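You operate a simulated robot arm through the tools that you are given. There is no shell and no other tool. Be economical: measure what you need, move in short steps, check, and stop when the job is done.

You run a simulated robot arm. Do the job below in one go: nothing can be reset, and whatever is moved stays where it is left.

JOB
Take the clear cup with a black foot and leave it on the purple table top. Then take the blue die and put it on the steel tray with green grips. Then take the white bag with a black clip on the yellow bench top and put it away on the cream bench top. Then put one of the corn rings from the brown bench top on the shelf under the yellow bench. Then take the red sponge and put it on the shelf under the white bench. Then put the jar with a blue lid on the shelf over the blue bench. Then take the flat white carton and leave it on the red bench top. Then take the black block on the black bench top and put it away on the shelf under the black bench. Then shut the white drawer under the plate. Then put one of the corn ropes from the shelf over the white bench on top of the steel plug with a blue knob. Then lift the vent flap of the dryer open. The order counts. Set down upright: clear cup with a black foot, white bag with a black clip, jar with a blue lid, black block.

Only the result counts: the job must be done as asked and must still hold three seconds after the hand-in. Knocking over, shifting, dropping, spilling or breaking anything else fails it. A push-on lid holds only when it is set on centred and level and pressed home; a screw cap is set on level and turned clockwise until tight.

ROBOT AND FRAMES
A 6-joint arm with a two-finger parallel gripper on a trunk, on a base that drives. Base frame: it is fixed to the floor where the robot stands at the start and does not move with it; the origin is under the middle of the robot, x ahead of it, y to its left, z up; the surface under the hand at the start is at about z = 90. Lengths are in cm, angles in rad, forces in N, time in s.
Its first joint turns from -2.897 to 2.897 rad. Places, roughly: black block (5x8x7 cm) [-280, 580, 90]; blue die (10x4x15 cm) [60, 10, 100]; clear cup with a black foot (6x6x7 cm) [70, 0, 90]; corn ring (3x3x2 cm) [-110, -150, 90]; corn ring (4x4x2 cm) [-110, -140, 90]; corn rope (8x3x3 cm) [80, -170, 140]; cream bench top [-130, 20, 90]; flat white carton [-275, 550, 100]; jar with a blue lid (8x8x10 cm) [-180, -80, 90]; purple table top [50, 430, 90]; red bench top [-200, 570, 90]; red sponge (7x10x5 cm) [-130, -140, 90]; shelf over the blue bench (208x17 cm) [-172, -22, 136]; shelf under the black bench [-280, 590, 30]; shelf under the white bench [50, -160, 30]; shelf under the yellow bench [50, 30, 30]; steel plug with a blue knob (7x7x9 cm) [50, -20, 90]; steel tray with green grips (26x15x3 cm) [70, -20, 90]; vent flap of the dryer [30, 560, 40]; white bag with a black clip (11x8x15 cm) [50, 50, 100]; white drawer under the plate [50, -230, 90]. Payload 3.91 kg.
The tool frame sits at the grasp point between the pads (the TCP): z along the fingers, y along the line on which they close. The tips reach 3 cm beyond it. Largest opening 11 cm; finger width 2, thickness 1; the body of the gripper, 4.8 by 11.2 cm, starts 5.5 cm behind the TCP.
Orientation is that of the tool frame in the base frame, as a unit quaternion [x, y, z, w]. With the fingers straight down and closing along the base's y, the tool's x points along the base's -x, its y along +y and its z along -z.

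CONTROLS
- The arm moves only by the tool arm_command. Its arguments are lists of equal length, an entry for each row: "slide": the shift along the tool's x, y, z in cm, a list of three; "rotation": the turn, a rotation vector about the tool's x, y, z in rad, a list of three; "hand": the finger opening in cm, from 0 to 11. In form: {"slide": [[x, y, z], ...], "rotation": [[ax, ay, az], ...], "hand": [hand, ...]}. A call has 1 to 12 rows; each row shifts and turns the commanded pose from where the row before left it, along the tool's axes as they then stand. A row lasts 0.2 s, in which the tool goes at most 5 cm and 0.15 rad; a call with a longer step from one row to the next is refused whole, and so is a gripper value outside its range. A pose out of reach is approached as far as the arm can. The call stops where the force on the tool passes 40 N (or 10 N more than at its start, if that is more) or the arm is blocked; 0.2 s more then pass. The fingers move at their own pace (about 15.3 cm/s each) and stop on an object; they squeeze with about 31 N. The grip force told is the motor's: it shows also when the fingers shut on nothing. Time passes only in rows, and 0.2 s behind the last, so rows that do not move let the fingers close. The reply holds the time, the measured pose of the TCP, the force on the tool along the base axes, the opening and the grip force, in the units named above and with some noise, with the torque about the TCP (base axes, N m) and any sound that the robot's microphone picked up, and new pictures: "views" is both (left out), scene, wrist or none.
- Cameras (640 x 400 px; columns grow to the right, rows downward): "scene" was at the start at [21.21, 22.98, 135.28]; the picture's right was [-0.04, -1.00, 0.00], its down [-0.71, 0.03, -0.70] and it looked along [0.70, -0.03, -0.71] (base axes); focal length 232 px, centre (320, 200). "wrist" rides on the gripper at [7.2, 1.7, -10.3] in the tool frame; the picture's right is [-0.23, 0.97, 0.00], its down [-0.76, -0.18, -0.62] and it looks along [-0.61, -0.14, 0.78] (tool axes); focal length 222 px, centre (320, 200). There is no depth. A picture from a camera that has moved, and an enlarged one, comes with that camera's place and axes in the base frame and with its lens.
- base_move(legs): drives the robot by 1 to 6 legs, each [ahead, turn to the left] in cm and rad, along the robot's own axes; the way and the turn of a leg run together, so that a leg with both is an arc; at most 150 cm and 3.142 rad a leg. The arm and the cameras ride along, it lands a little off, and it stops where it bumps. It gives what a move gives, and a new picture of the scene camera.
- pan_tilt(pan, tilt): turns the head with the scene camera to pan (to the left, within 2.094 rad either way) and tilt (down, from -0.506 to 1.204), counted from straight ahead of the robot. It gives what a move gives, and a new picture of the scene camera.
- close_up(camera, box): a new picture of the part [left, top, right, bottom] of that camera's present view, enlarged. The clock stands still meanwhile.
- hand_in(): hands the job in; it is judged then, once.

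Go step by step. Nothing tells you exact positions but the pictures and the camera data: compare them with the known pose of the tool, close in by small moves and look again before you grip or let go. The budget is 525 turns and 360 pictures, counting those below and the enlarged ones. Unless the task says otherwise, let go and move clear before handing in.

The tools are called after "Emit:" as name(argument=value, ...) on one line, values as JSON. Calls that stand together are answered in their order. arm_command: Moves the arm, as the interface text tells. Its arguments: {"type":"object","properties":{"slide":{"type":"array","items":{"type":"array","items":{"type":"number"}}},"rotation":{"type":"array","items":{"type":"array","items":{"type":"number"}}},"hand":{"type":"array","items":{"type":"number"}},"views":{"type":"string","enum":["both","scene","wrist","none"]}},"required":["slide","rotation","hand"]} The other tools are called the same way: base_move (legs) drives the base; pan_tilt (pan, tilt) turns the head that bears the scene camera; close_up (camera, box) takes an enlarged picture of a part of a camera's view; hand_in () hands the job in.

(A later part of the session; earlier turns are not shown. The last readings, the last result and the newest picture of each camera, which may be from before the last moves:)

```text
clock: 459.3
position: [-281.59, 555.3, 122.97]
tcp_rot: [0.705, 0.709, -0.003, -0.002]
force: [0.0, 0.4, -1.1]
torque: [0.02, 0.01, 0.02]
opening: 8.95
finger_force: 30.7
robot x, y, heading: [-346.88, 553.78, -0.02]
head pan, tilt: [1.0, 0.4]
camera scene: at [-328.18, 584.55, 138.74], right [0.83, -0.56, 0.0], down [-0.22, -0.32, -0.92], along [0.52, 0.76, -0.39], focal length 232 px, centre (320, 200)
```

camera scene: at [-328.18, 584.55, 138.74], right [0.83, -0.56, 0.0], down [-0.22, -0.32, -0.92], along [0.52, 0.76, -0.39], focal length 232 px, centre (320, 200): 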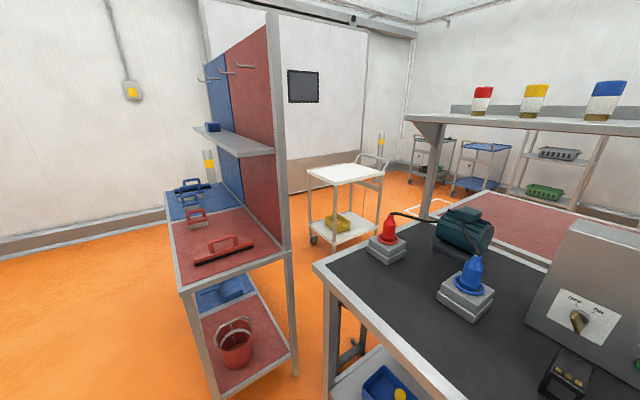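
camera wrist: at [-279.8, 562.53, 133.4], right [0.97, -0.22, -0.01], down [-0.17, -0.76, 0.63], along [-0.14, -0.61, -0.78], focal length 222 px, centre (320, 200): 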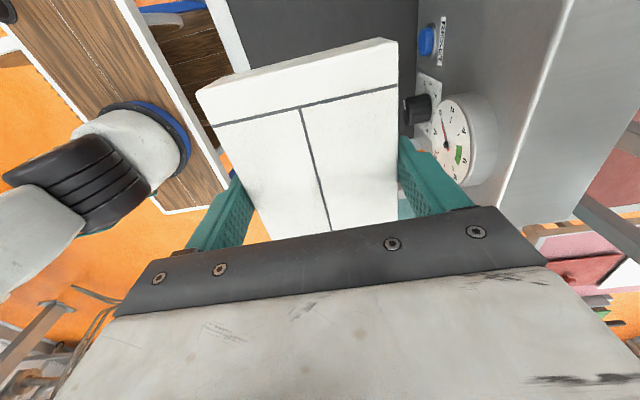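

The carton is held well. The north passage looks too tight, so I take the known southern corridor to the east aisle.

Emit:
base_move(legs=[[-17, 0], [0, -1.55], [150, 0], [150, 0], [80, 0]])

```text
clock: 482.7
position: [-358.65, 104.71, 123.03]
tcp_rot: [1.0, 0.02, -0.001, -0.003]
force: [0.0, -0.5, -1.8]
torque: [0.02, 0.01, 0.02]
opening: 8.95
finger_force: 31.1
robot x, y, heading: [-362.52, 170.55, -1.561]
head pan, tilt: [1.0, 0.4]
camera scene: at [-330.73, 152.43, 138.74], right [-0.53, -0.85, 0.0], down [-0.33, 0.21, -0.92], along [0.78, -0.49, -0.39], focal length 232 px, centre (320, 200)
```

scene: 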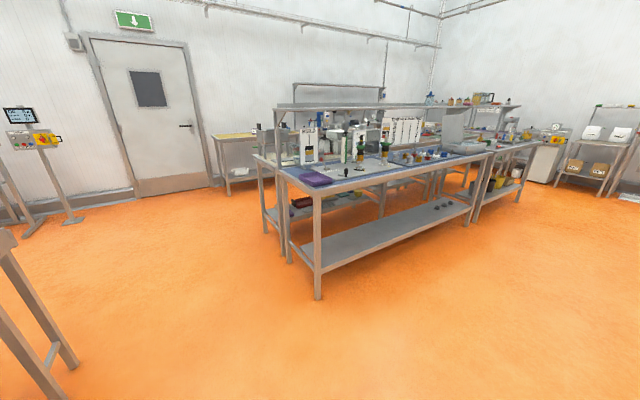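

Emit:
base_move(legs=[[0, 1.5], [150, 0], [95, 0], [0, 1.63], [150, 0], [120, 0]])

Emit:
pan_tilt(pan=0.5, tilt=0.4)

```text
clock: 514.9
position: [-96.41, 494.48, 122.94]
tcp_rot: [0.028, 1.0, -0.004, 0.001]
force: [-0.1, -0.6, -0.2]
torque: [-0.01, 0.0, -0.01]
opening: 8.93
finger_force: 31.0
robot x, y, heading: [-98.74, 428.99, 1.486]
head pan, tilt: [1.0, 0.4]
camera scene: at [-128.59, 449.38, 138.74], right [0.61, 0.79, 0.0], down [0.31, -0.24, -0.92], along [-0.73, 0.56, -0.39], focal length 232 px, centre (320, 200)
```

scene: 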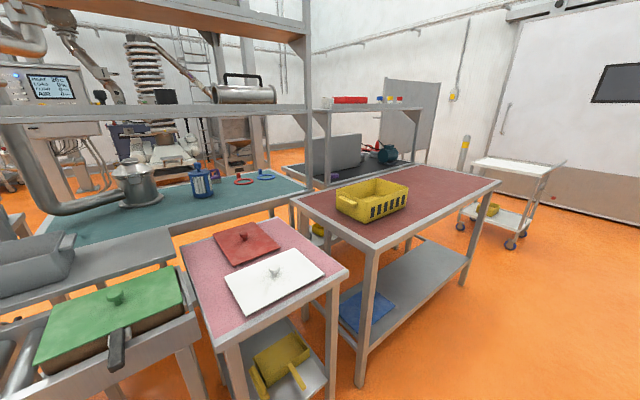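

```text
clock: 515.9
position: [-96.43, 494.5, 123.0]
tcp_rot: [0.027, 1.0, -0.004, 0.001]
force: [-0.6, -0.8, -1.0]
torque: [-0.05, 0.03, 0.01]
opening: 8.91
finger_force: 31.2
robot x, y, heading: [-98.99, 429.07, 1.487]
head pan, tilt: [0.499, 0.4]
camera scene: at [-124.98, 452.21, 138.74], right [0.91, 0.4, 0.0], down [0.16, -0.36, -0.92], along [-0.37, 0.84, -0.39], focal length 232 px, centre (320, 200)
```

scene: 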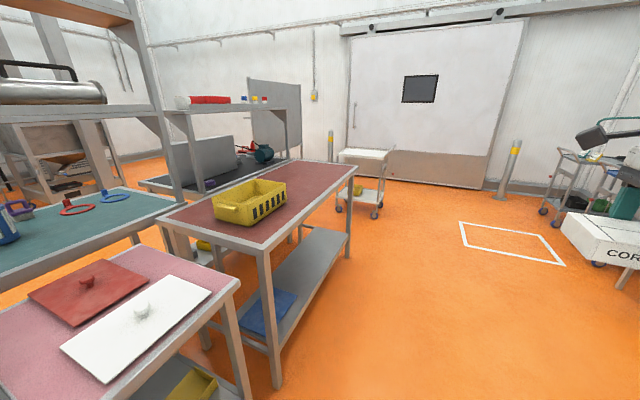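

The red bench top is free north of the yellow crate; I aim for (-197, 592). I drive there and face west.

Emit:
base_move(legs=[[0, 0.27], [150, 0], [14, 0], [0, 1.38]])

Emit:
pan_tilt(pan=0.1, tilt=0.7)

```text
clock: 528.5
position: [-198.09, 582.04, 122.92]
tcp_rot: [0.736, -0.677, 0.003, -0.003]
force: [-0.2, 0.2, -0.6]
torque: [0.01, -0.04, 0.01]
opening: 8.94
finger_force: 30.5
robot x, y, heading: [-133.01, 588.51, -3.086]
head pan, tilt: [0.499, 0.4]
camera scene: at [-152.3, 559.29, 138.74], right [-0.53, 0.85, 0.0], down [0.33, 0.21, -0.92], along [-0.78, -0.49, -0.39], focal length 232 px, centre (320, 200)
```

scene: 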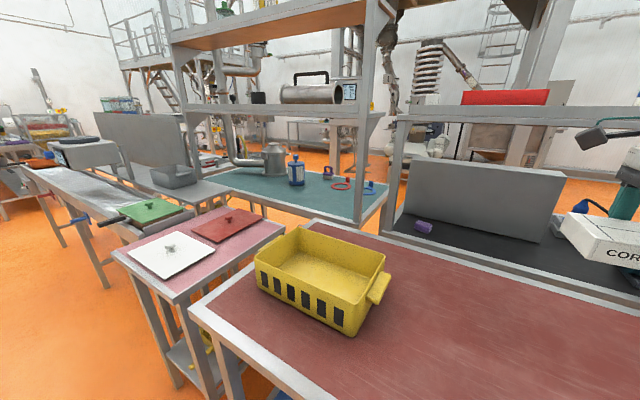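

```text
clock: 529.4
position: [-198.15, 581.95, 122.99]
tcp_rot: [0.736, -0.677, 0.002, -0.003]
force: [0.1, 0.5, -1.7]
torque: [-0.02, 0.0, 0.0]
opening: 8.93
finger_force: 30.8
robot x, y, heading: [-132.95, 588.24, -3.083]
head pan, tilt: [0.099, 0.7]
camera scene: at [-152.82, 562.85, 136.06], right [-0.16, 0.99, 0.0], down [0.64, 0.1, -0.77], along [-0.76, -0.12, -0.64], focal length 232 px, centre (320, 200)
```

scene: 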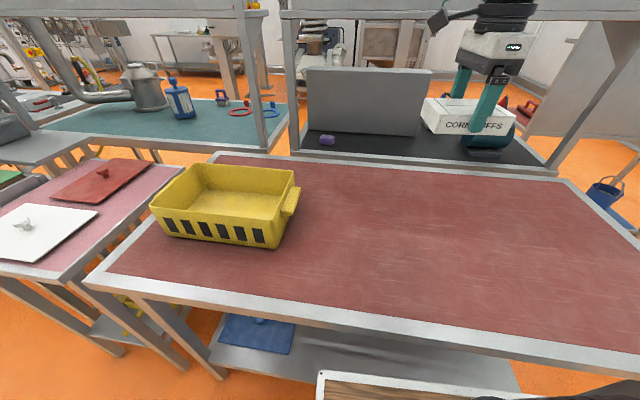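

The red top here is free. I lower the carton to just above it and creep down.

Emit:
arm_command(slide=[[0, 0, 4.5], [0, 0, 4.5], [0, 0, 4.5], [0, 0, 4.5], [0, 0, 4.5], [0, 0, 4.5], [0, 0, 1.5], [0, 0, 0.3], [0, 0, 0.3], [0, 0, 0.3], [0, 0, 0.3]], rotation=[[0, 0, 0], [0, 0, 0], [0, 0, 0], [0, 0, 0], [0, 0, 0], [0, 0, 0], [0, 0, 0], [0, 0, 0], [0, 0, 0], [0, 0, 0], [0, 0, 0]], hand=[8, 8, 8, 8, 8, 8, 8, 8, 8, 8, 8])

```text
clock: 531.8
position: [-197.74, 581.98, 93.44]
tcp_rot: [0.736, -0.676, 0.001, -0.002]
force: [-1.3, 0.9, 27.0]
torque: [-0.02, 0.18, -0.05]
opening: 8.96
finger_force: 31.2
robot x, y, heading: [-132.99, 588.55, -3.086]
head pan, tilt: [0.099, 0.7]
camera scene: at [-152.75, 562.87, 136.07], right [-0.15, 0.99, 0.0], down [0.64, 0.1, -0.77], along [-0.76, -0.12, -0.64], focal length 232 px, centre (320, 200)
camera wrist: at [-199.01, 574.67, 103.8], right [-0.99, 0.15, 0.0], down [0.11, 0.77, 0.62], along [0.09, 0.62, -0.78], focal length 222 px, centre (320, 200)
```

scene: 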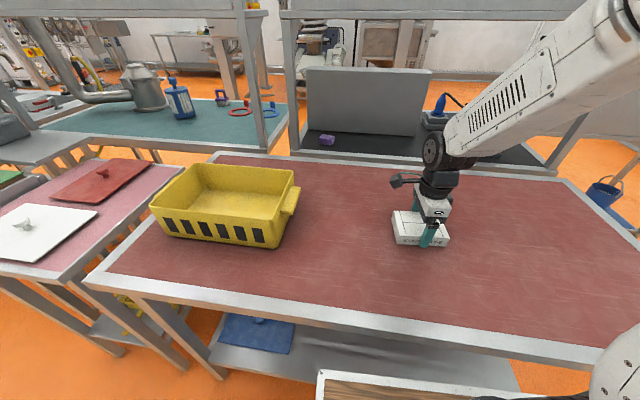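
wrist: 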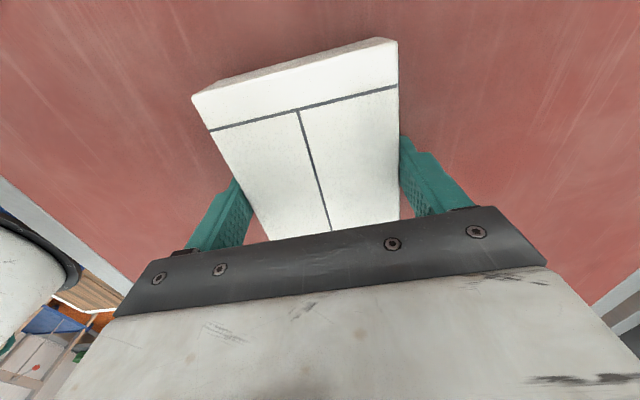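

Contact. I release, rise and check the carton.

Emit:
arm_command(slide=[[0, 0, -0.2], [0, 0, 0], [0, 0, 0], [0, 0, -2], [0, 0, -4.5], [0, 0, -4.5], [0, 0, -4.5], [0, 0, -4.5], [0, 0, -4.5], [0, 0, -4], [0, 0, 0]], rotation=[[0, 0, 0], [0, 0, 0], [0, 0, 0], [0, 0, 0], [0, 0, 0], [0, 0, 0], [0, 0, 0], [0, 0, 0], [0, 0, 0], [0, 0, 0], [0, 0, 0]], hand=[9.5, 11, 11, 11, 11, 11, 11, 11, 11, 11, 11], views="scene")

```text
clock: 534.2
position: [-198.25, 581.87, 122.09]
tcp_rot: [0.736, -0.677, 0.002, -0.002]
force: [0.5, 0.0, 0.3]
torque: [0.0, -0.02, 0.0]
opening: 11.0
finger_force: 0.2
robot x, y, heading: [-132.8, 588.53, -3.084]
head pan, tilt: [0.099, 0.7]
camera scene: at [-152.82, 562.86, 136.06], right [-0.16, 0.99, 0.0], down [0.64, 0.1, -0.76], along [-0.76, -0.12, -0.64], focal length 232 px, centre (320, 200)
```

scene: 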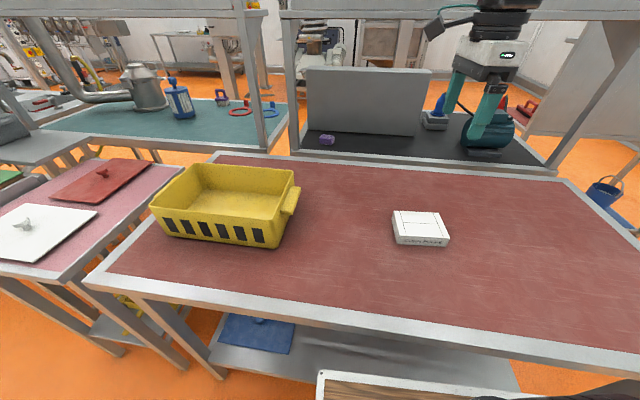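

The carton lies on the red bench. Next is the black block; I set the tool to its usual roll and drive back around to the west side.

Emit:
arm_command(slide=[[0, 0, 0], [0, 0, 0], [0, 0, 0], [0, 0, 0], [0, 0, 0], [0, 0, 0], [0, 0, 0], [0, 0, 0], [0, 0, 0], [0, 0, 0], [0, 0, 0], [0, 0, 0]], rotation=[[0, 0, -0.137], [0, 0, -0.137], [0, 0, -0.137], [0, 0, -0.137], [0, 0, -0.137], [0, 0, -0.137], [0, 0, -0.137], [0, 0, -0.137], [0, 0, -0.137], [0, 0, -0.137], [0, 0, -0.137], [0, 0, 0]], hand=[7, 7, 7, 7, 7, 7, 7, 7, 7, 7, 7, 7], views="none")

Emit:
base_move(legs=[[0, 1.568], [150, 0], [150, 0], [120, 0]])

```text
clock: 536.8
position: [-198.01, 582.06, 121.97]
tcp_rot: [1.0, 0.01, 0.003, -0.002]
force: [0.5, -0.3, 0.7]
torque: [0.02, -0.02, -0.01]
opening: 6.99
finger_force: 0.1
robot x, y, heading: [-132.79, 588.97, -3.089]
head pan, tilt: [0.099, 0.7]
```

```text
clock: 560.9
position: [-78.56, 104.48, 121.95]
tcp_rot: [0.684, 0.73, 0.002, -0.003]
force: [0.6, 0.0, 0.0]
torque: [-0.01, 0.02, 0.02]
opening: 7.0
finger_force: 0.1
robot x, y, heading: [-87.95, 169.88, -1.47]
head pan, tilt: [0.099, 0.7]
camera scene: at [-61.45, 150.22, 136.06], right [-0.98, -0.2, 0.0], down [-0.13, 0.63, -0.76], along [0.15, -0.75, -0.64], focal length 232 px, centre (320, 200)
```

scene: 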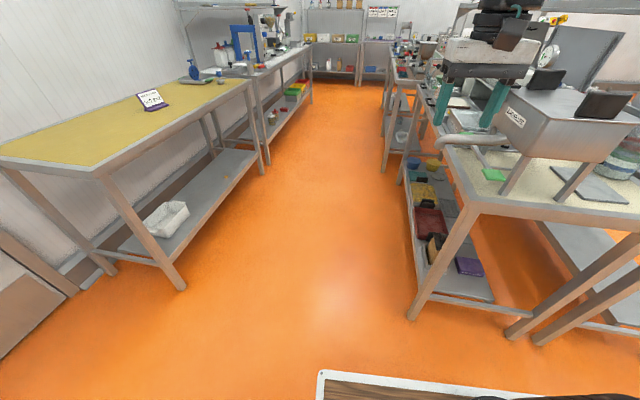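

Emit:
base_move(legs=[[0, -1.69], [150, 0], [125, 0], [0, -1.56], [150, 0], [150, 0]])

Emit:
pan_tilt(pan=-0.5, tilt=0.4)

```text
clock: 596.2
position: [-340.1, 547.24, 121.93]
tcp_rot: [-0.665, 0.747, -0.003, -0.002]
force: [-0.2, -0.1, -0.1]
torque: [-0.03, -0.02, 0.02]
opening: 7.02
finger_force: 0.0
robot x, y, heading: [-342.41, 481.67, 1.492]
head pan, tilt: [0.099, 0.7]
camera scene: at [-364.95, 505.08, 136.06], right [1.0, 0.02, 0.0], down [0.01, -0.64, -0.76], along [-0.01, 0.76, -0.64], focal length 232 px, centre (320, 200)
```

scene: 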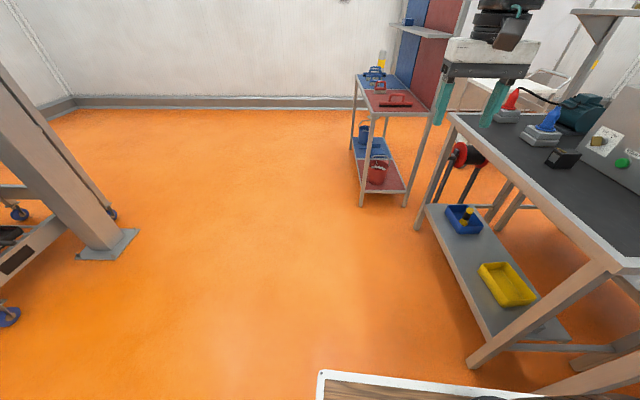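

```text
clock: 597.2
position: [-340.25, 547.31, 121.89]
tcp_rot: [-0.665, 0.747, -0.003, -0.002]
force: [0.5, 0.5, 0.5]
torque: [0.02, 0.01, -0.01]
opening: 6.98
finger_force: 0.1
robot x, y, heading: [-342.51, 482.28, 1.49]
head pan, tilt: [-0.499, 0.4]
camera scene: at [-359.72, 504.34, 138.74], right [0.84, -0.55, 0.0], down [-0.21, -0.33, -0.92], along [0.5, 0.77, -0.39], focal length 232 px, centre (320, 200)
```

scene: 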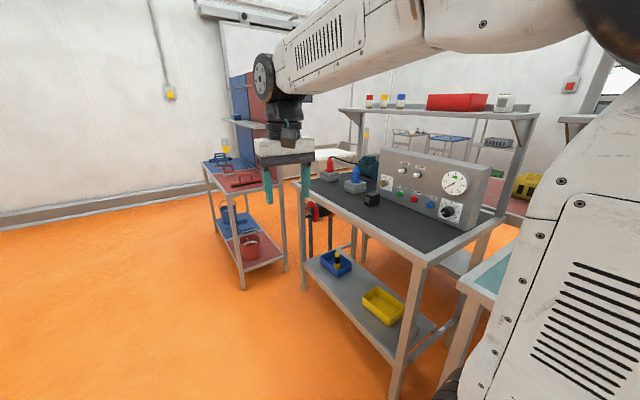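

I'm back at the west corridor. I go to (-362, 583) and face the black bench.

Emit:
base_move(legs=[[0, 0.276], [102, 0], [0, -1.766]])

Emit:
pan_tilt(pan=-0.1, tilt=0.75)

```text
clock: 607.7
position: [-297.88, 586.24, 121.96]
tcp_rot: [0.008, 1.0, -0.001, -0.002]
force: [-0.5, -0.8, -0.7]
torque: [-0.01, 0.0, 0.0]
opening: 7.01
finger_force: 0.1
robot x, y, heading: [-363.46, 582.16, 0.016]
head pan, tilt: [-0.499, 0.4]
camera scene: at [-342.32, 601.5, 138.74], right [-0.46, -0.89, 0.0], down [-0.35, 0.18, -0.92], along [0.82, -0.43, -0.39], focal length 232 px, centre (320, 200)
```

scene: 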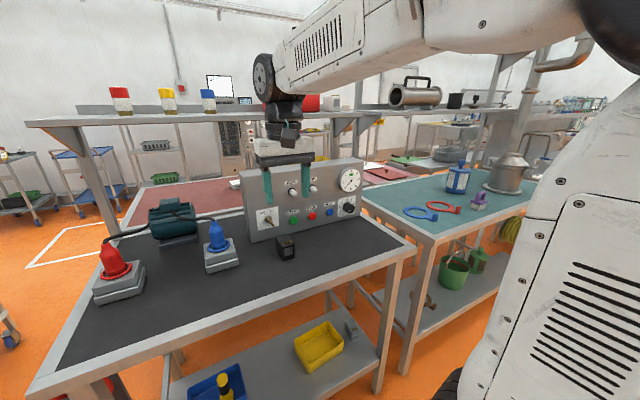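

```text
clock: 608.5
position: [-297.9, 586.21, 121.99]
tcp_rot: [0.008, 1.0, -0.001, -0.004]
force: [0.7, 0.3, -0.2]
torque: [-0.01, -0.04, 0.04]
opening: 7.01
finger_force: 0.0
robot x, y, heading: [-363.33, 582.32, 0.015]
head pan, tilt: [-0.099, 0.75]
camera scene: at [-342.27, 605.1, 135.64], right [-0.08, -1.0, 0.0], down [-0.68, 0.06, -0.73], along [0.73, -0.06, -0.68], focal length 232 px, centre (320, 200)
```

scene: 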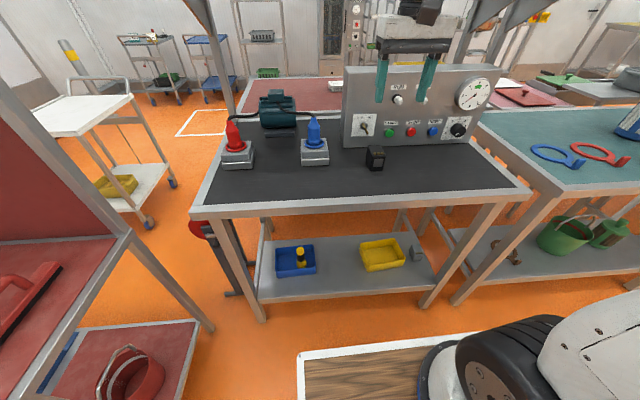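

Emit:
arm_command(slide=[[-4, -1.4, 2], [-4, -1.4, 2], [-4, -1.4, 2], [0, 0, 2], [0, 0, 2], [0, 0, 0]], rotation=[[0, 0, 0], [0, 0, 0], [0, 0, 0], [0, -0.15, 0], [0, -0.15, 0], [0, 0, 0]], hand=[8, 8, 8, 8, 8, 8])

Emit:
close_up(camera="wrist", box=[240, 0, 400, 120])

Emit:
close_up(camera="scene", box=[340, 100, 420, 200])

```text
clock: 609.9
position: [-285.62, 581.71, 111.71]
tcp_rot: [0.009, 0.989, -0.001, 0.146]
force: [-0.3, 0.1, -0.7]
torque: [-0.02, 0.01, 0.01]
opening: 8.03
finger_force: 0.0
robot x, y, heading: [-363.17, 582.36, 0.017]
head pan, tilt: [-0.099, 0.75]
camera scene: at [-342.26, 605.11, 135.63], right [-0.08, -1.0, 0.0], down [-0.68, 0.06, -0.73], along [0.73, -0.06, -0.68], focal length 232 px, centre (320, 200)
camera wrist: at [-295.52, 583.63, 119.62], right [0.23, 0.97, 0.06], down [0.55, -0.19, 0.82], along [0.8, -0.16, -0.57], focal length 222 px, centre (320, 200)
```

scene: 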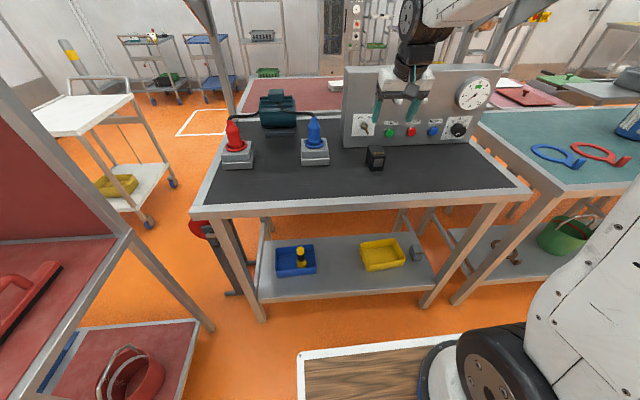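
wrist: 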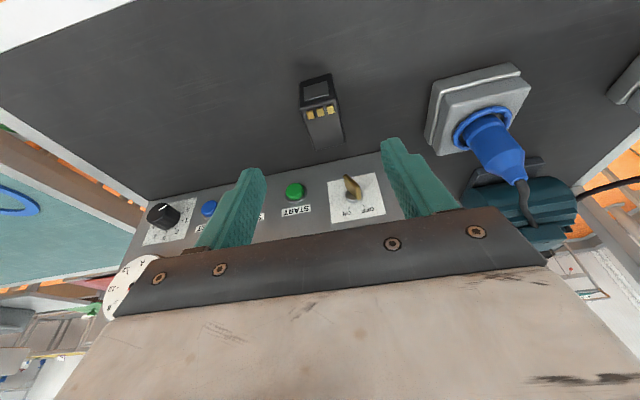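

```text
3.33 times, centred on (320, 60) of wrist
camera zoom: at [-295.52, 583.63, 119.62], right [0.23, 0.97, 0.06], down [0.55, -0.19, 0.82], along [0.8, -0.16, -0.57], focal length 740 px, centre (320, 667)
```

zoom: 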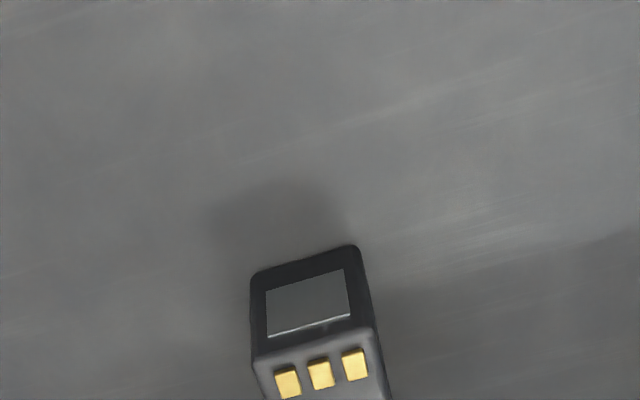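

```text
4.00 times, centred on (380, 150) of scene
camera zoom: at [-342.26, 605.11, 135.63], right [-0.08, -1.0, 0.0], down [-0.68, 0.06, -0.73], along [0.73, -0.06, -0.68], focal length 926 px, centre (80, 400)
```

zoom: 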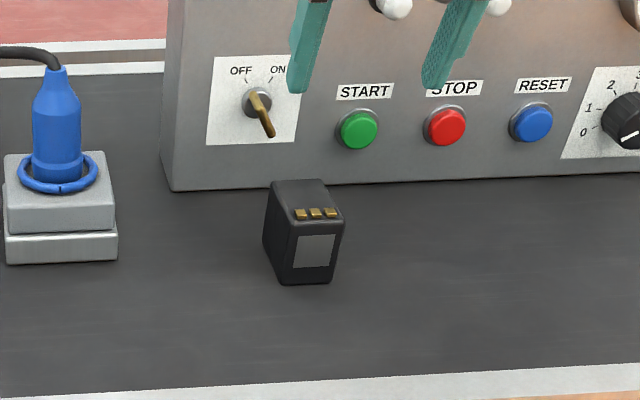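

The block spans x −281.3…−273.9, y 579.3…583.5. I descend with the 0.3 rad tilt and close on it.

Emit:
arm_command(slide=[[-0.61, -0.08, 4.5], [-0.61, -0.08, 4.5], [-0.61, -0.08, 4.5], [-0.61, -0.08, 4.4], [0, 0, 0]], rotation=[[0, 0, 0], [0, 0, 0], [0, 0, 0], [0, 0, 0], [0, 0, 0]], hand=[8, 8, 8, 8, 8])

Emit:
close_up(camera="scene", box=[340, 100, 420, 200])

```text
clock: 611.1
position: [-278.02, 581.19, 95.36]
tcp_rot: [0.009, 0.989, -0.002, 0.146]
force: [0.0, -0.2, 0.3]
torque: [0.02, -0.01, 0.01]
opening: 7.99
finger_force: 0.0
robot x, y, heading: [-363.74, 582.13, 0.017]
head pan, tilt: [-0.099, 0.75]
camera scene: at [-342.28, 605.11, 135.63], right [-0.08, -1.0, 0.0], down [-0.68, 0.06, -0.73], along [0.73, -0.06, -0.68], focal length 232 px, centre (320, 200)
camera wrist: at [-287.98, 583.1, 103.22], right [0.24, 0.97, 0.06], down [0.55, -0.19, 0.82], along [0.8, -0.16, -0.57], focal length 222 px, centre (320, 200)
```

scene: 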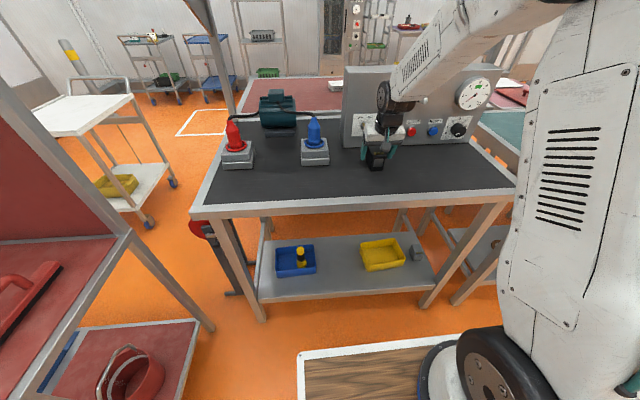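
wrist: 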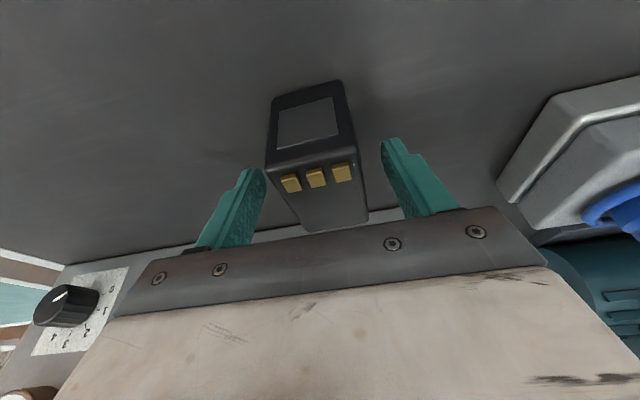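

```text
4.00 times, centred on (380, 150) of scene
camera zoom: at [-342.28, 605.11, 135.63], right [-0.08, -1.0, 0.0], down [-0.68, 0.06, -0.73], along [0.73, -0.06, -0.68], focal length 926 px, centre (80, 400)
```

zoom: 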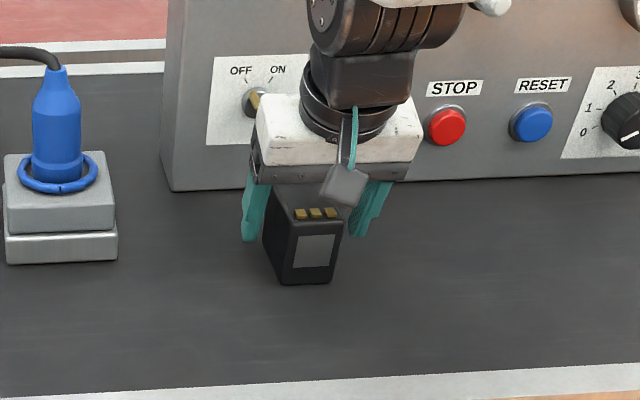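

Emit:
arm_command(slide=[[0, -0.2, 0.4], [0, 0, 0], [0, 0, 0], [0, 0, 0], [-0.29, 0, -0.96], [-0.87, 0, -2.9], [-1.2, 0, -3.9], [-1.2, 0, -3.9], [-1.2, 0, -3.9], [0, 0, 0]], rotation=[[0, 0, 0], [0, 0, 0], [0, 0, 0], [0, 0, 0], [0, 0, 0], [0, 0, 0], [0, 0, 0], [0, 0, 0], [0, 0, 0], [0, 0, 0]], hand=[8, 3.5, 3.5, 3.5, 3.5, 3.5, 3.5, 3.5, 3.5, 3.5])

```text
clock: 613.3
position: [-278.07, 581.15, 111.54]
tcp_rot: [0.008, 0.989, -0.002, 0.146]
force: [-0.1, 0.4, -1.5]
torque: [-0.01, 0.03, 0.0]
opening: 4.47
finger_force: 30.7
robot x, y, heading: [-363.58, 582.21, 0.015]
head pan, tilt: [-0.099, 0.75]
camera scene: at [-342.26, 605.11, 135.63], right [-0.08, -1.0, 0.0], down [-0.68, 0.06, -0.73], along [0.73, -0.06, -0.68], focal length 232 px, centre (320, 200)
camera wrist: at [-287.94, 582.97, 119.41], right [0.23, 0.97, 0.06], down [0.55, -0.19, 0.82], along [0.8, -0.16, -0.57], focal length 222 px, centre (320, 200)
```

scene: 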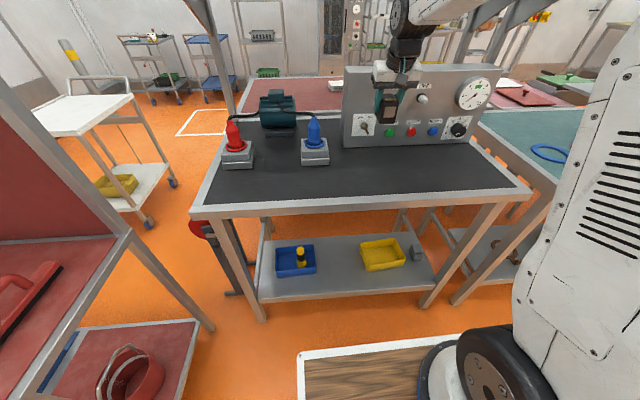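
wrist: 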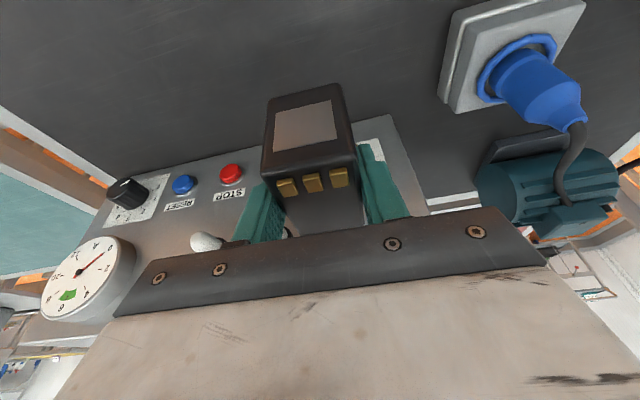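

The block is held level. I back up and turn slightly so that the arm's plane points to the free gap (y≈590) on the lower shelf, then retract in front of the bench.

Emit:
base_move(legs=[[-10, 0], [0, 0.1]])

Emit:
arm_command(slide=[[4.3, 0, -1.3], [4.3, 0, -1.3], [4.3, 0, -1.3], [2, 0, -0.6], [0, 0, 0]], rotation=[[0, 0, 0], [0, 0, 0], [0, 0, 0], [0, 0, 0], [0, 0, 0]], hand=[3.5, 3.5, 3.5, 3.5, 3.5], views="scene")

```text
clock: 615.0
position: [-288.29, 589.48, 111.48]
tcp_rot: [-0.041, 0.988, 0.005, 0.146]
force: [0.8, -0.5, -1.1]
torque: [-0.02, 0.01, -0.01]
opening: 4.46
finger_force: 30.4
robot x, y, heading: [-372.71, 581.85, 0.12]
head pan, tilt: [-0.099, 0.75]
camera scene: at [-354.56, 606.94, 135.63], right [0.02, -1.0, 0.0], down [-0.68, -0.01, -0.73], along [0.73, 0.01, -0.68], focal length 232 px, centre (320, 200)
```

scene: 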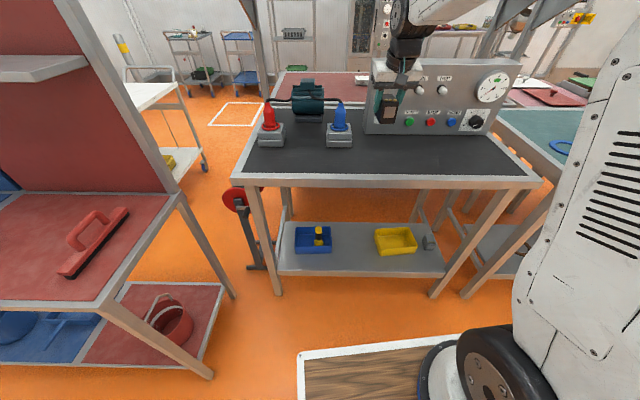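

```text
clock: 616.2
position: [-303.48, 588.24, 111.6]
tcp_rot: [-0.042, 0.988, 0.005, 0.145]
force: [0.6, 0.3, -1.5]
torque: [-0.01, 0.03, -0.01]
opening: 4.47
finger_force: 31.4
robot x, y, heading: [-373.08, 582.39, 0.122]
head pan, tilt: [-0.099, 0.75]
camera scene: at [-354.56, 606.94, 135.63], right [0.02, -1.0, 0.0], down [-0.68, -0.01, -0.73], along [0.73, 0.01, -0.68], focal length 232 px, centre (320, 200)
```

scene: 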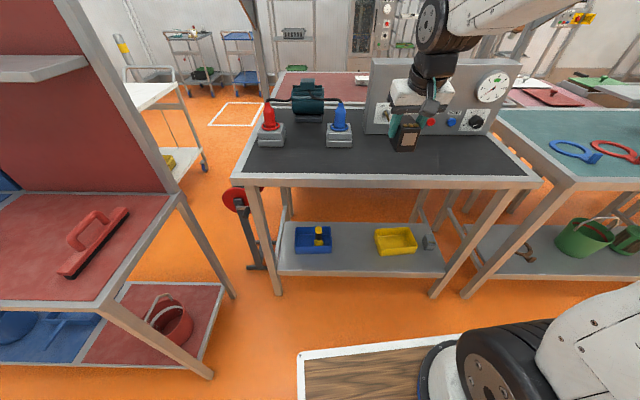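

Emit:
arm_command(slide=[[1.29, 0, 4.31], [1.29, 0, 4.31], [1.29, 0, 4.31], [1.29, 0, 4.31], [1.29, 0, 4.31], [1.29, 0, 4.31], [1.29, 0, 4.31], [1.29, 0, 4.31], [1.29, 0, 4.31], [1.29, 0, 4.31], [1.29, 0, 4.31], [1.29, 0, 4.31]], rotation=[[0, 0, 0], [0, 0, 0], [0, 0, 0], [0, 0, 0], [0, 0, 0], [0, 0, 0], [0, 0, 0], [0, 0, 0], [0, 0, 0], [0, 0, 0], [0, 0, 0], [0, 0, 0]], hand=[3.5, 3.5, 3.5, 3.5, 3.5, 3.5, 3.5, 3.5, 3.5, 3.5, 3.5, 3.5])

```text
clock: 618.8
position: [-303.58, 591.37, 62.48]
tcp_rot: [-0.043, 0.989, -0.01, 0.142]
force: [-1.1, 0.5, -1.0]
torque: [0.0, -0.02, 0.06]
opening: 4.48
finger_force: 30.9
out of reach, approached as far as the arm can: row 8, 9, 10, 11, 12
robot x, y, heading: [-373.27, 582.14, 0.119]
head pan, tilt: [-0.099, 0.75]
camera scene: at [-354.59, 606.93, 135.63], right [0.02, -1.0, 0.0], down [-0.68, -0.01, -0.73], along [0.73, 0.01, -0.68], focal length 232 px, centre (320, 200)
camera wrist: at [-313.52, 592.52, 70.41], right [0.14, 0.99, 0.03], down [0.57, -0.1, 0.82], along [0.81, -0.09, -0.58], focal length 222 px, centre (320, 200)
```

scene: 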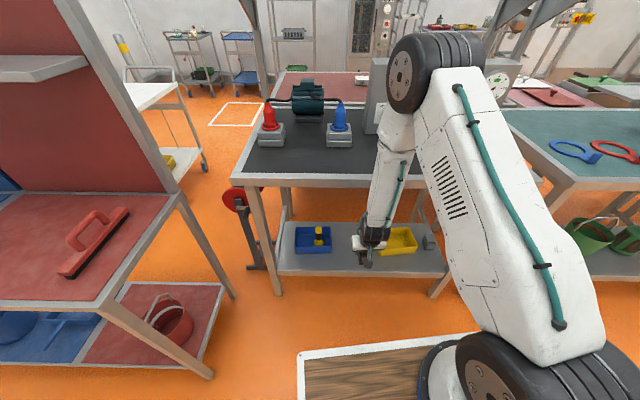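
wrist: 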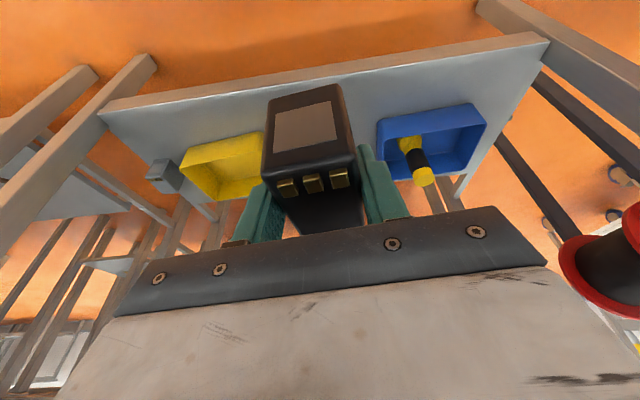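

The wrist reaches an awkward alignment here. I rise a bit, back the base off while extending the arm, so that I can come down with a longer reach and then insert the block by driving forward.

Emit:
arm_command(slide=[[-1.29, 0, -4.31], [-1.29, 0, -4.31], [-1.29, 0, -4.31], [-1.29, 0, -4.31], [-1.29, 0, -4.31], [0, 0, 0]], rotation=[[0, 0, 0], [0, 0, 0], [0, 0, 0], [0, 0, 0], [0, 0, 0], [0, 0, 0]], hand=[3.5, 3.5, 3.5, 3.5, 3.5, 3.5], views="none")

Emit:
base_move(legs=[[-16, 0]])

Emit:
arm_command(slide=[[-4.1, 0, 1.3], [-4.1, 0, 1.3], [-4.1, 0, 1.3], [-2.5, 0, 0.8], [0, 0, 0]], rotation=[[0, 0, 0], [0, 0, 0], [0, 0, 0], [0, 0, 0], [0, 0, 0]], hand=[3.5, 3.5, 3.5, 3.5, 3.5], views="none")

```text
clock: 620.2
position: [-302.79, 591.44, 83.42]
tcp_rot: [-0.051, 0.988, 0.002, 0.146]
force: [0.0, 0.6, -3.0]
torque: [-0.04, 0.01, -0.05]
opening: 4.45
finger_force: 31.4
out of reach, approached as far as the arm can: row 1, 4
robot x, y, heading: [-373.0, 582.08, 0.118]
head pan, tilt: [-0.099, 0.75]
```

```text
clock: 621.6
position: [-319.0, 589.68, 83.32]
tcp_rot: [-0.043, 0.988, 0.005, 0.146]
force: [-0.1, -0.3, -2.4]
torque: [-0.02, 0.01, -0.02]
opening: 4.47
finger_force: 30.3
robot x, y, heading: [-388.9, 580.13, 0.124]
head pan, tilt: [-0.099, 0.75]
camera scene: at [-370.85, 605.02, 135.63], right [0.02, -1.0, 0.0], down [-0.68, -0.02, -0.73], along [0.73, 0.02, -0.68], focal length 232 px, centre (320, 200)
```

scene: 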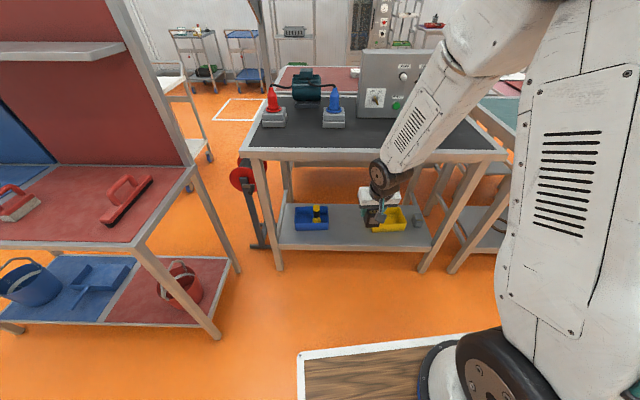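

```text
clock: 622.8
position: [-303.41, 591.05, 83.03]
tcp_rot: [-0.044, 0.988, 0.006, 0.145]
force: [0.8, -0.1, -0.5]
torque: [0.02, 0.02, -0.04]
opening: 4.48
finger_force: 30.7
robot x, y, heading: [-389.49, 580.27, 0.117]
head pan, tilt: [-0.099, 0.75]
```

Emit:
arm_command(slide=[[1.29, 0, 4.31], [1.29, 0, 4.31], [1.29, 0, 4.31], [1.29, 0, 4.31], [1.29, 0, 4.31], [1.29, 0, 4.31], [1.29, 0, 4.31], [1.29, 0, 4.31], [1.29, 0, 4.31], [1.2, 0, 3.9], [0, 0, 0]], rotation=[[0, 0, 0], [0, 0, 0], [0, 0, 0], [0, 0, 0], [0, 0, 0], [0, 0, 0], [0, 0, 0], [0, 0, 0], [0, 0, 0], [0, 0, 0], [0, 0, 0]], hand=[3.5, 3.5, 3.5, 3.5, 3.5, 3.5, 3.5, 3.5, 3.5, 3.5, 3.5])

```text
clock: 625.2
position: [-303.71, 590.84, 38.41]
tcp_rot: [-0.043, 0.988, 0.006, 0.145]
force: [0.9, 0.1, -0.8]
torque: [0.01, -0.02, 0.03]
opening: 4.45
finger_force: 30.9
robot x, y, heading: [-389.04, 580.26, 0.115]
head pan, tilt: [-0.099, 0.75]
camera scene: at [-370.84, 605.02, 135.63], right [0.02, -1.0, 0.0], down [-0.68, -0.02, -0.73], along [0.73, 0.02, -0.68], focal length 232 px, centre (320, 200)
camera wrist: at [-313.79, 591.72, 46.28], right [0.13, 0.99, 0.06], down [0.56, -0.13, 0.82], along [0.82, -0.07, -0.57], focal length 222 px, centre (320, 200)
```

scene: 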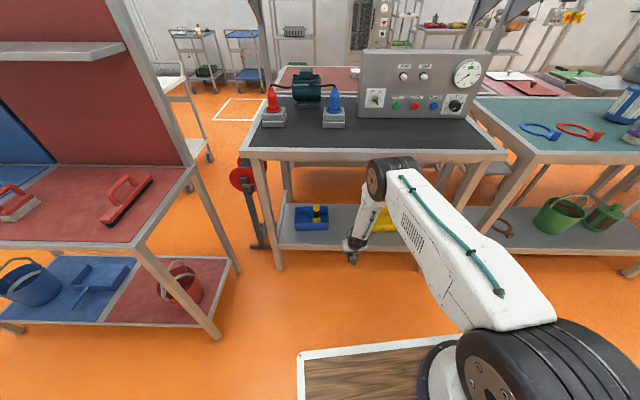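
wrist: 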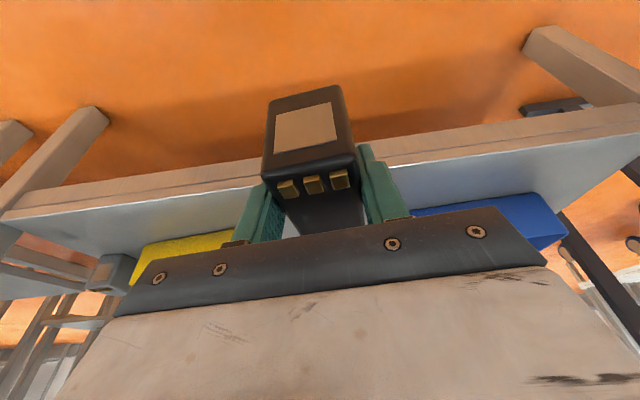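

The arm came down cleanly. I drive 12 cm forward and extend the rest with the arm, watching for contact.

Emit:
base_move(legs=[[12, 0]])

Emit:
arm_command(slide=[[-3.6, 0, 1.6], [-3.6, 0, 1.6], [0, 0, 0]], rotation=[[0, 0, 0], [0, 0, 0], [0, 0, 0]], hand=[3.5, 3.5, 3.5])

```text
clock: 626.5
position: [-291.63, 592.26, 38.38]
tcp_rot: [-0.042, 0.988, 0.005, 0.146]
force: [-0.2, -1.0, -2.0]
torque: [-0.02, -0.01, 0.04]
opening: 4.47
finger_force: 30.9
robot x, y, heading: [-377.21, 581.38, 0.117]
head pan, tilt: [-0.099, 0.75]
camera scene: at [-358.65, 606.5, 135.63], right [0.02, -1.0, 0.0], down [-0.68, -0.02, -0.73], along [0.73, 0.02, -0.68], focal length 232 px, centre (320, 200)
```

scene: 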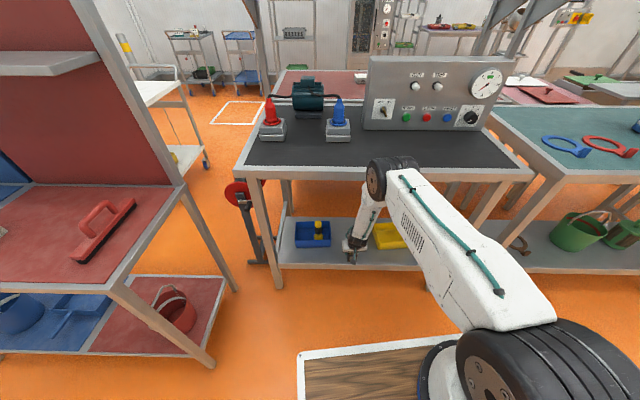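

```text
clock: 627.3
position: [-286.95, 592.02, 37.95]
tcp_rot: [-0.044, 0.988, -0.005, 0.147]
force: [-0.1, -0.5, -1.3]
torque: [-0.02, -0.03, -0.01]
opening: 4.46
finger_force: 31.3
out of reach, approached as far as the arm can: row 1, 2
robot x, y, heading: [-377.18, 581.34, 0.116]
head pan, tilt: [-0.099, 0.75]
camera scene: at [-358.65, 606.5, 135.63], right [0.02, -1.0, 0.0], down [-0.68, -0.02, -0.73], along [0.73, 0.02, -0.68], focal length 232 px, centre (320, 200)
camera wrist: at [-297.02, 593.03, 45.69], right [0.13, 0.99, 0.04], down [0.56, -0.11, 0.82], along [0.82, -0.08, -0.57], focal length 222 px, centre (320, 200)
```

scene: 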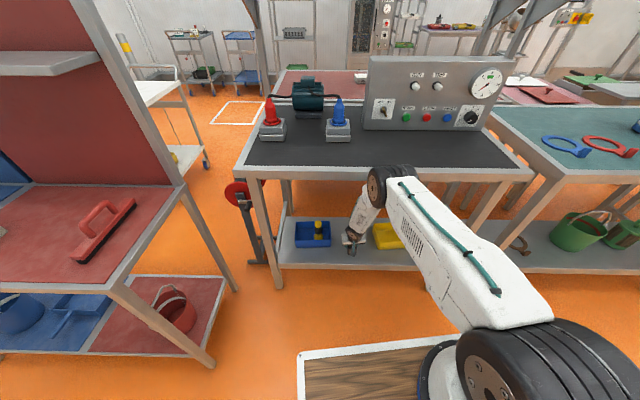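
wrist: 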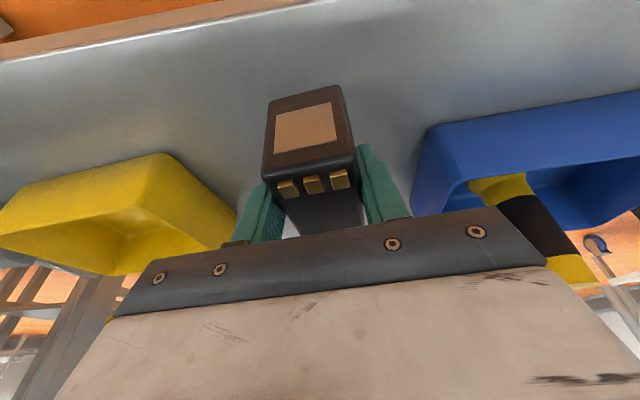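

The block is above the shelf between the trays. I drive 4 cm more for slack and lower it.

Emit:
base_move(legs=[[4, 0]])

Emit:
arm_command(slide=[[0.86, 0, 2.87], [0.14, 0, 0.48], [0.09, 0, 0.29], [0.09, 0, 0.29], [0.09, 0, 0.29]], rotation=[[0, 0, 0], [0, 0, 0], [0, 0, 0], [0, 0, 0], [0, 0, 0]], hand=[3.5, 3.5, 3.5, 3.5, 3.5])

```text
clock: 628.2
position: [-284.64, 592.42, 37.06]
tcp_rot: [-0.043, 0.989, -0.005, 0.138]
force: [-0.3, -0.6, -1.4]
torque: [-0.02, 0.03, 0.01]
opening: 4.46
finger_force: 31.3
robot x, y, heading: [-373.92, 581.88, 0.123]
head pan, tilt: [-0.099, 0.75]
stopped in leg 1: the robot was blocked; the commanded pose is now the measured one
camera scene: at [-355.26, 606.94, 135.63], right [0.02, -1.0, 0.0], down [-0.68, -0.02, -0.73], along [0.73, 0.02, -0.68], focal length 232 px, centre (320, 200)
```

scene: 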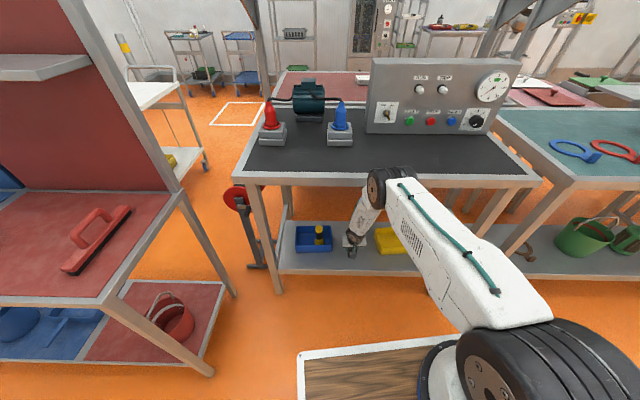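

```text
clock: 629.4
position: [-284.64, 592.42, 32.83]
tcp_rot: [-0.043, 0.989, -0.006, 0.141]
force: [1.1, -0.5, 21.0]
torque: [0.47, -0.17, 0.07]
opening: 4.4
finger_force: 31.2
robot x, y, heading: [-373.66, 581.9, 0.124]
head pan, tilt: [-0.099, 0.75]
camera scene: at [-355.35, 606.92, 135.64], right [0.02, -1.0, 0.0], down [-0.68, -0.02, -0.73], along [0.73, 0.02, -0.68], focal length 232 px, centre (320, 200)
camera wrist: at [-294.62, 593.38, 40.7], right [0.14, 0.99, 0.04], down [0.57, -0.11, 0.81], along [0.81, -0.09, -0.58], focal length 222 px, centre (320, 200)
```

scene: 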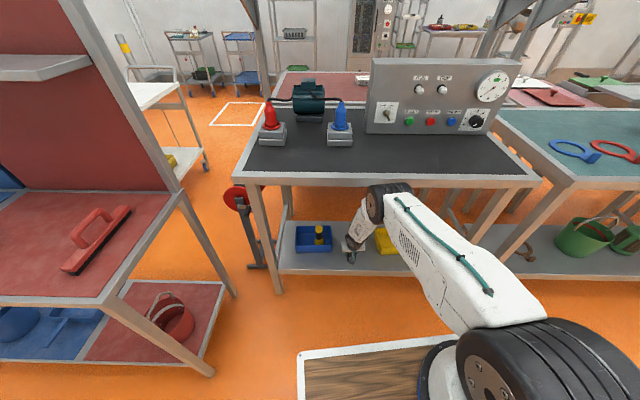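
wrist: 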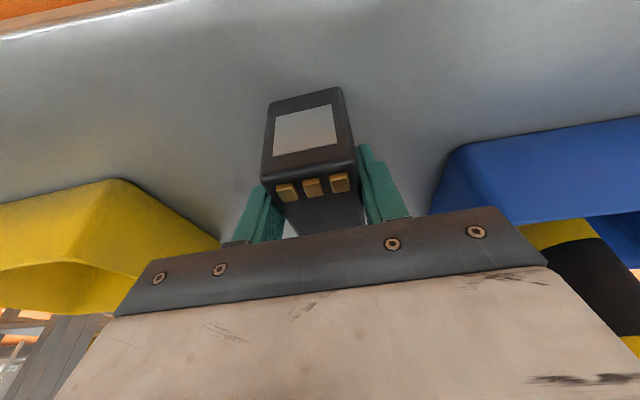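

The block rests on the shelf (21 N). I release and withdraw along the tool axis.

Emit:
arm_command(slide=[[-0.05, 0, -0.15], [0, 0, 0], [0, 0, 0], [0, 0, -2], [0, 0, -3], [0, 0, 0]], rotation=[[0, 0, 0], [0, 0, 0], [0, 0, 0], [0, 0, 0], [0, 0, 0], [0, 0, 0]], hand=[5.5, 7.5, 7.5, 7.5, 7.5, 7.5], views="wrist")

```text
clock: 630.8
position: [-286.55, 592.17, 37.39]
tcp_rot: [-0.042, 0.99, -0.006, 0.137]
force: [0.0, -0.6, 0.0]
torque: [0.04, -0.01, 0.01]
opening: 7.51
finger_force: 0.1
robot x, y, heading: [-373.74, 582.2, 0.121]
head pan, tilt: [-0.099, 0.75]
camera wrist: at [-296.49, 593.2, 45.48], right [0.14, 0.99, 0.04], down [0.58, -0.11, 0.81], along [0.8, -0.09, -0.59], focal length 222 px, centre (320, 200)
```

wrist: 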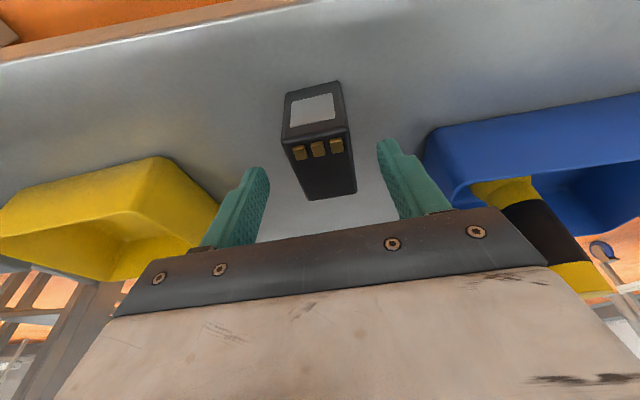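

The block stands upright on the shelf. I raise the fingers clear of it and back the base out.

Emit:
arm_command(slide=[[-0.4, 0, -1.4], [-0.4, 0, -1.4], [0, 0, -1.5], [0, 0, 0]], rotation=[[0, 0, 0], [0, 0, 0], [0, 0, 0], [0, 0, 0]], hand=[7.5, 7.5, 7.5, 7.5], views="none")

Emit:
base_move(legs=[[-18, 0]])

Emit:
arm_command(slide=[[-1.2, 0, -4.0], [-1.2, 0, -4.0], [-1.2, 0, -4.0], [-1.2, 0, -4.0], [-1.2, 0, -4.0], [-1.2, 0, -4.0], [-1.2, 0, -4.0], [-1.2, 0, -4.0], [-1.2, 0, -4.0], [-1.2, 0, -4.0], [0, 0, 0]], rotation=[[0, 0, 0], [0, 0, 0], [0, 0, 0], [0, 0, 0], [0, 0, 0], [0, 0, 0], [0, 0, 0], [0, 0, 0], [0, 0, 0], [0, 0, 0], [0, 0, 0]], hand=[7.5, 7.5, 7.5, 7.5, 7.5, 7.5, 7.5, 7.5, 7.5, 7.5, 7.5], views="scene")

```text
clock: 632.0
position: [-288.78, 591.68, 40.35]
tcp_rot: [-0.041, 0.992, -0.008, 0.12]
force: [0.5, 0.1, 0.1]
torque: [0.02, -0.02, 0.02]
opening: 7.53
finger_force: 0.1
robot x, y, heading: [-373.56, 582.04, 0.119]
head pan, tilt: [-0.099, 0.75]
stopped in row 4: the arm was blocked; the commanded pose is now the measured one
```

```text
clock: 633.5
position: [-306.57, 589.9, 40.33]
tcp_rot: [-0.044, 0.992, -0.007, 0.121]
force: [-0.5, 0.4, 0.4]
torque: [-0.01, 0.01, -0.02]
opening: 7.51
finger_force: 0.1
robot x, y, heading: [-391.49, 580.26, 0.128]
head pan, tilt: [-0.099, 0.75]
camera scene: at [-373.11, 604.78, 135.63], right [0.03, -1.0, 0.0], down [-0.68, -0.02, -0.73], along [0.73, 0.02, -0.68], focal length 232 px, centre (320, 200)
```

scene: 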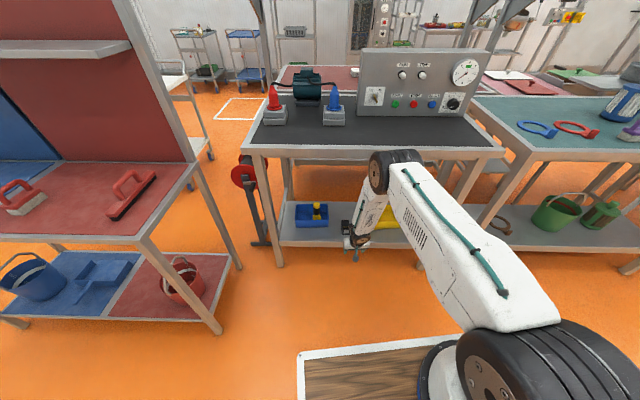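

```text
clock: 635.9
position: [-304.6, 591.07, 82.05]
tcp_rot: [-0.044, 0.992, -0.007, 0.121]
force: [-0.4, -0.4, -0.1]
torque: [0.01, 0.01, 0.01]
opening: 7.51
finger_force: 0.2
robot x, y, heading: [-391.53, 579.55, 0.13]
head pan, tilt: [-0.099, 0.75]
camera scene: at [-373.11, 604.78, 135.63], right [0.03, -1.0, 0.0], down [-0.68, -0.02, -0.73], along [0.73, 0.02, -0.68], focal length 232 px, centre (320, 200)
```

scene: 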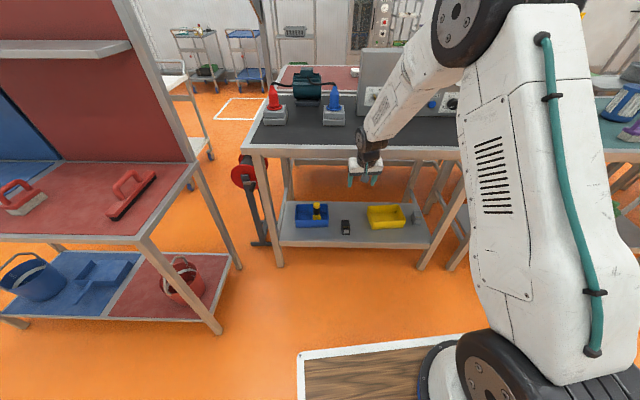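

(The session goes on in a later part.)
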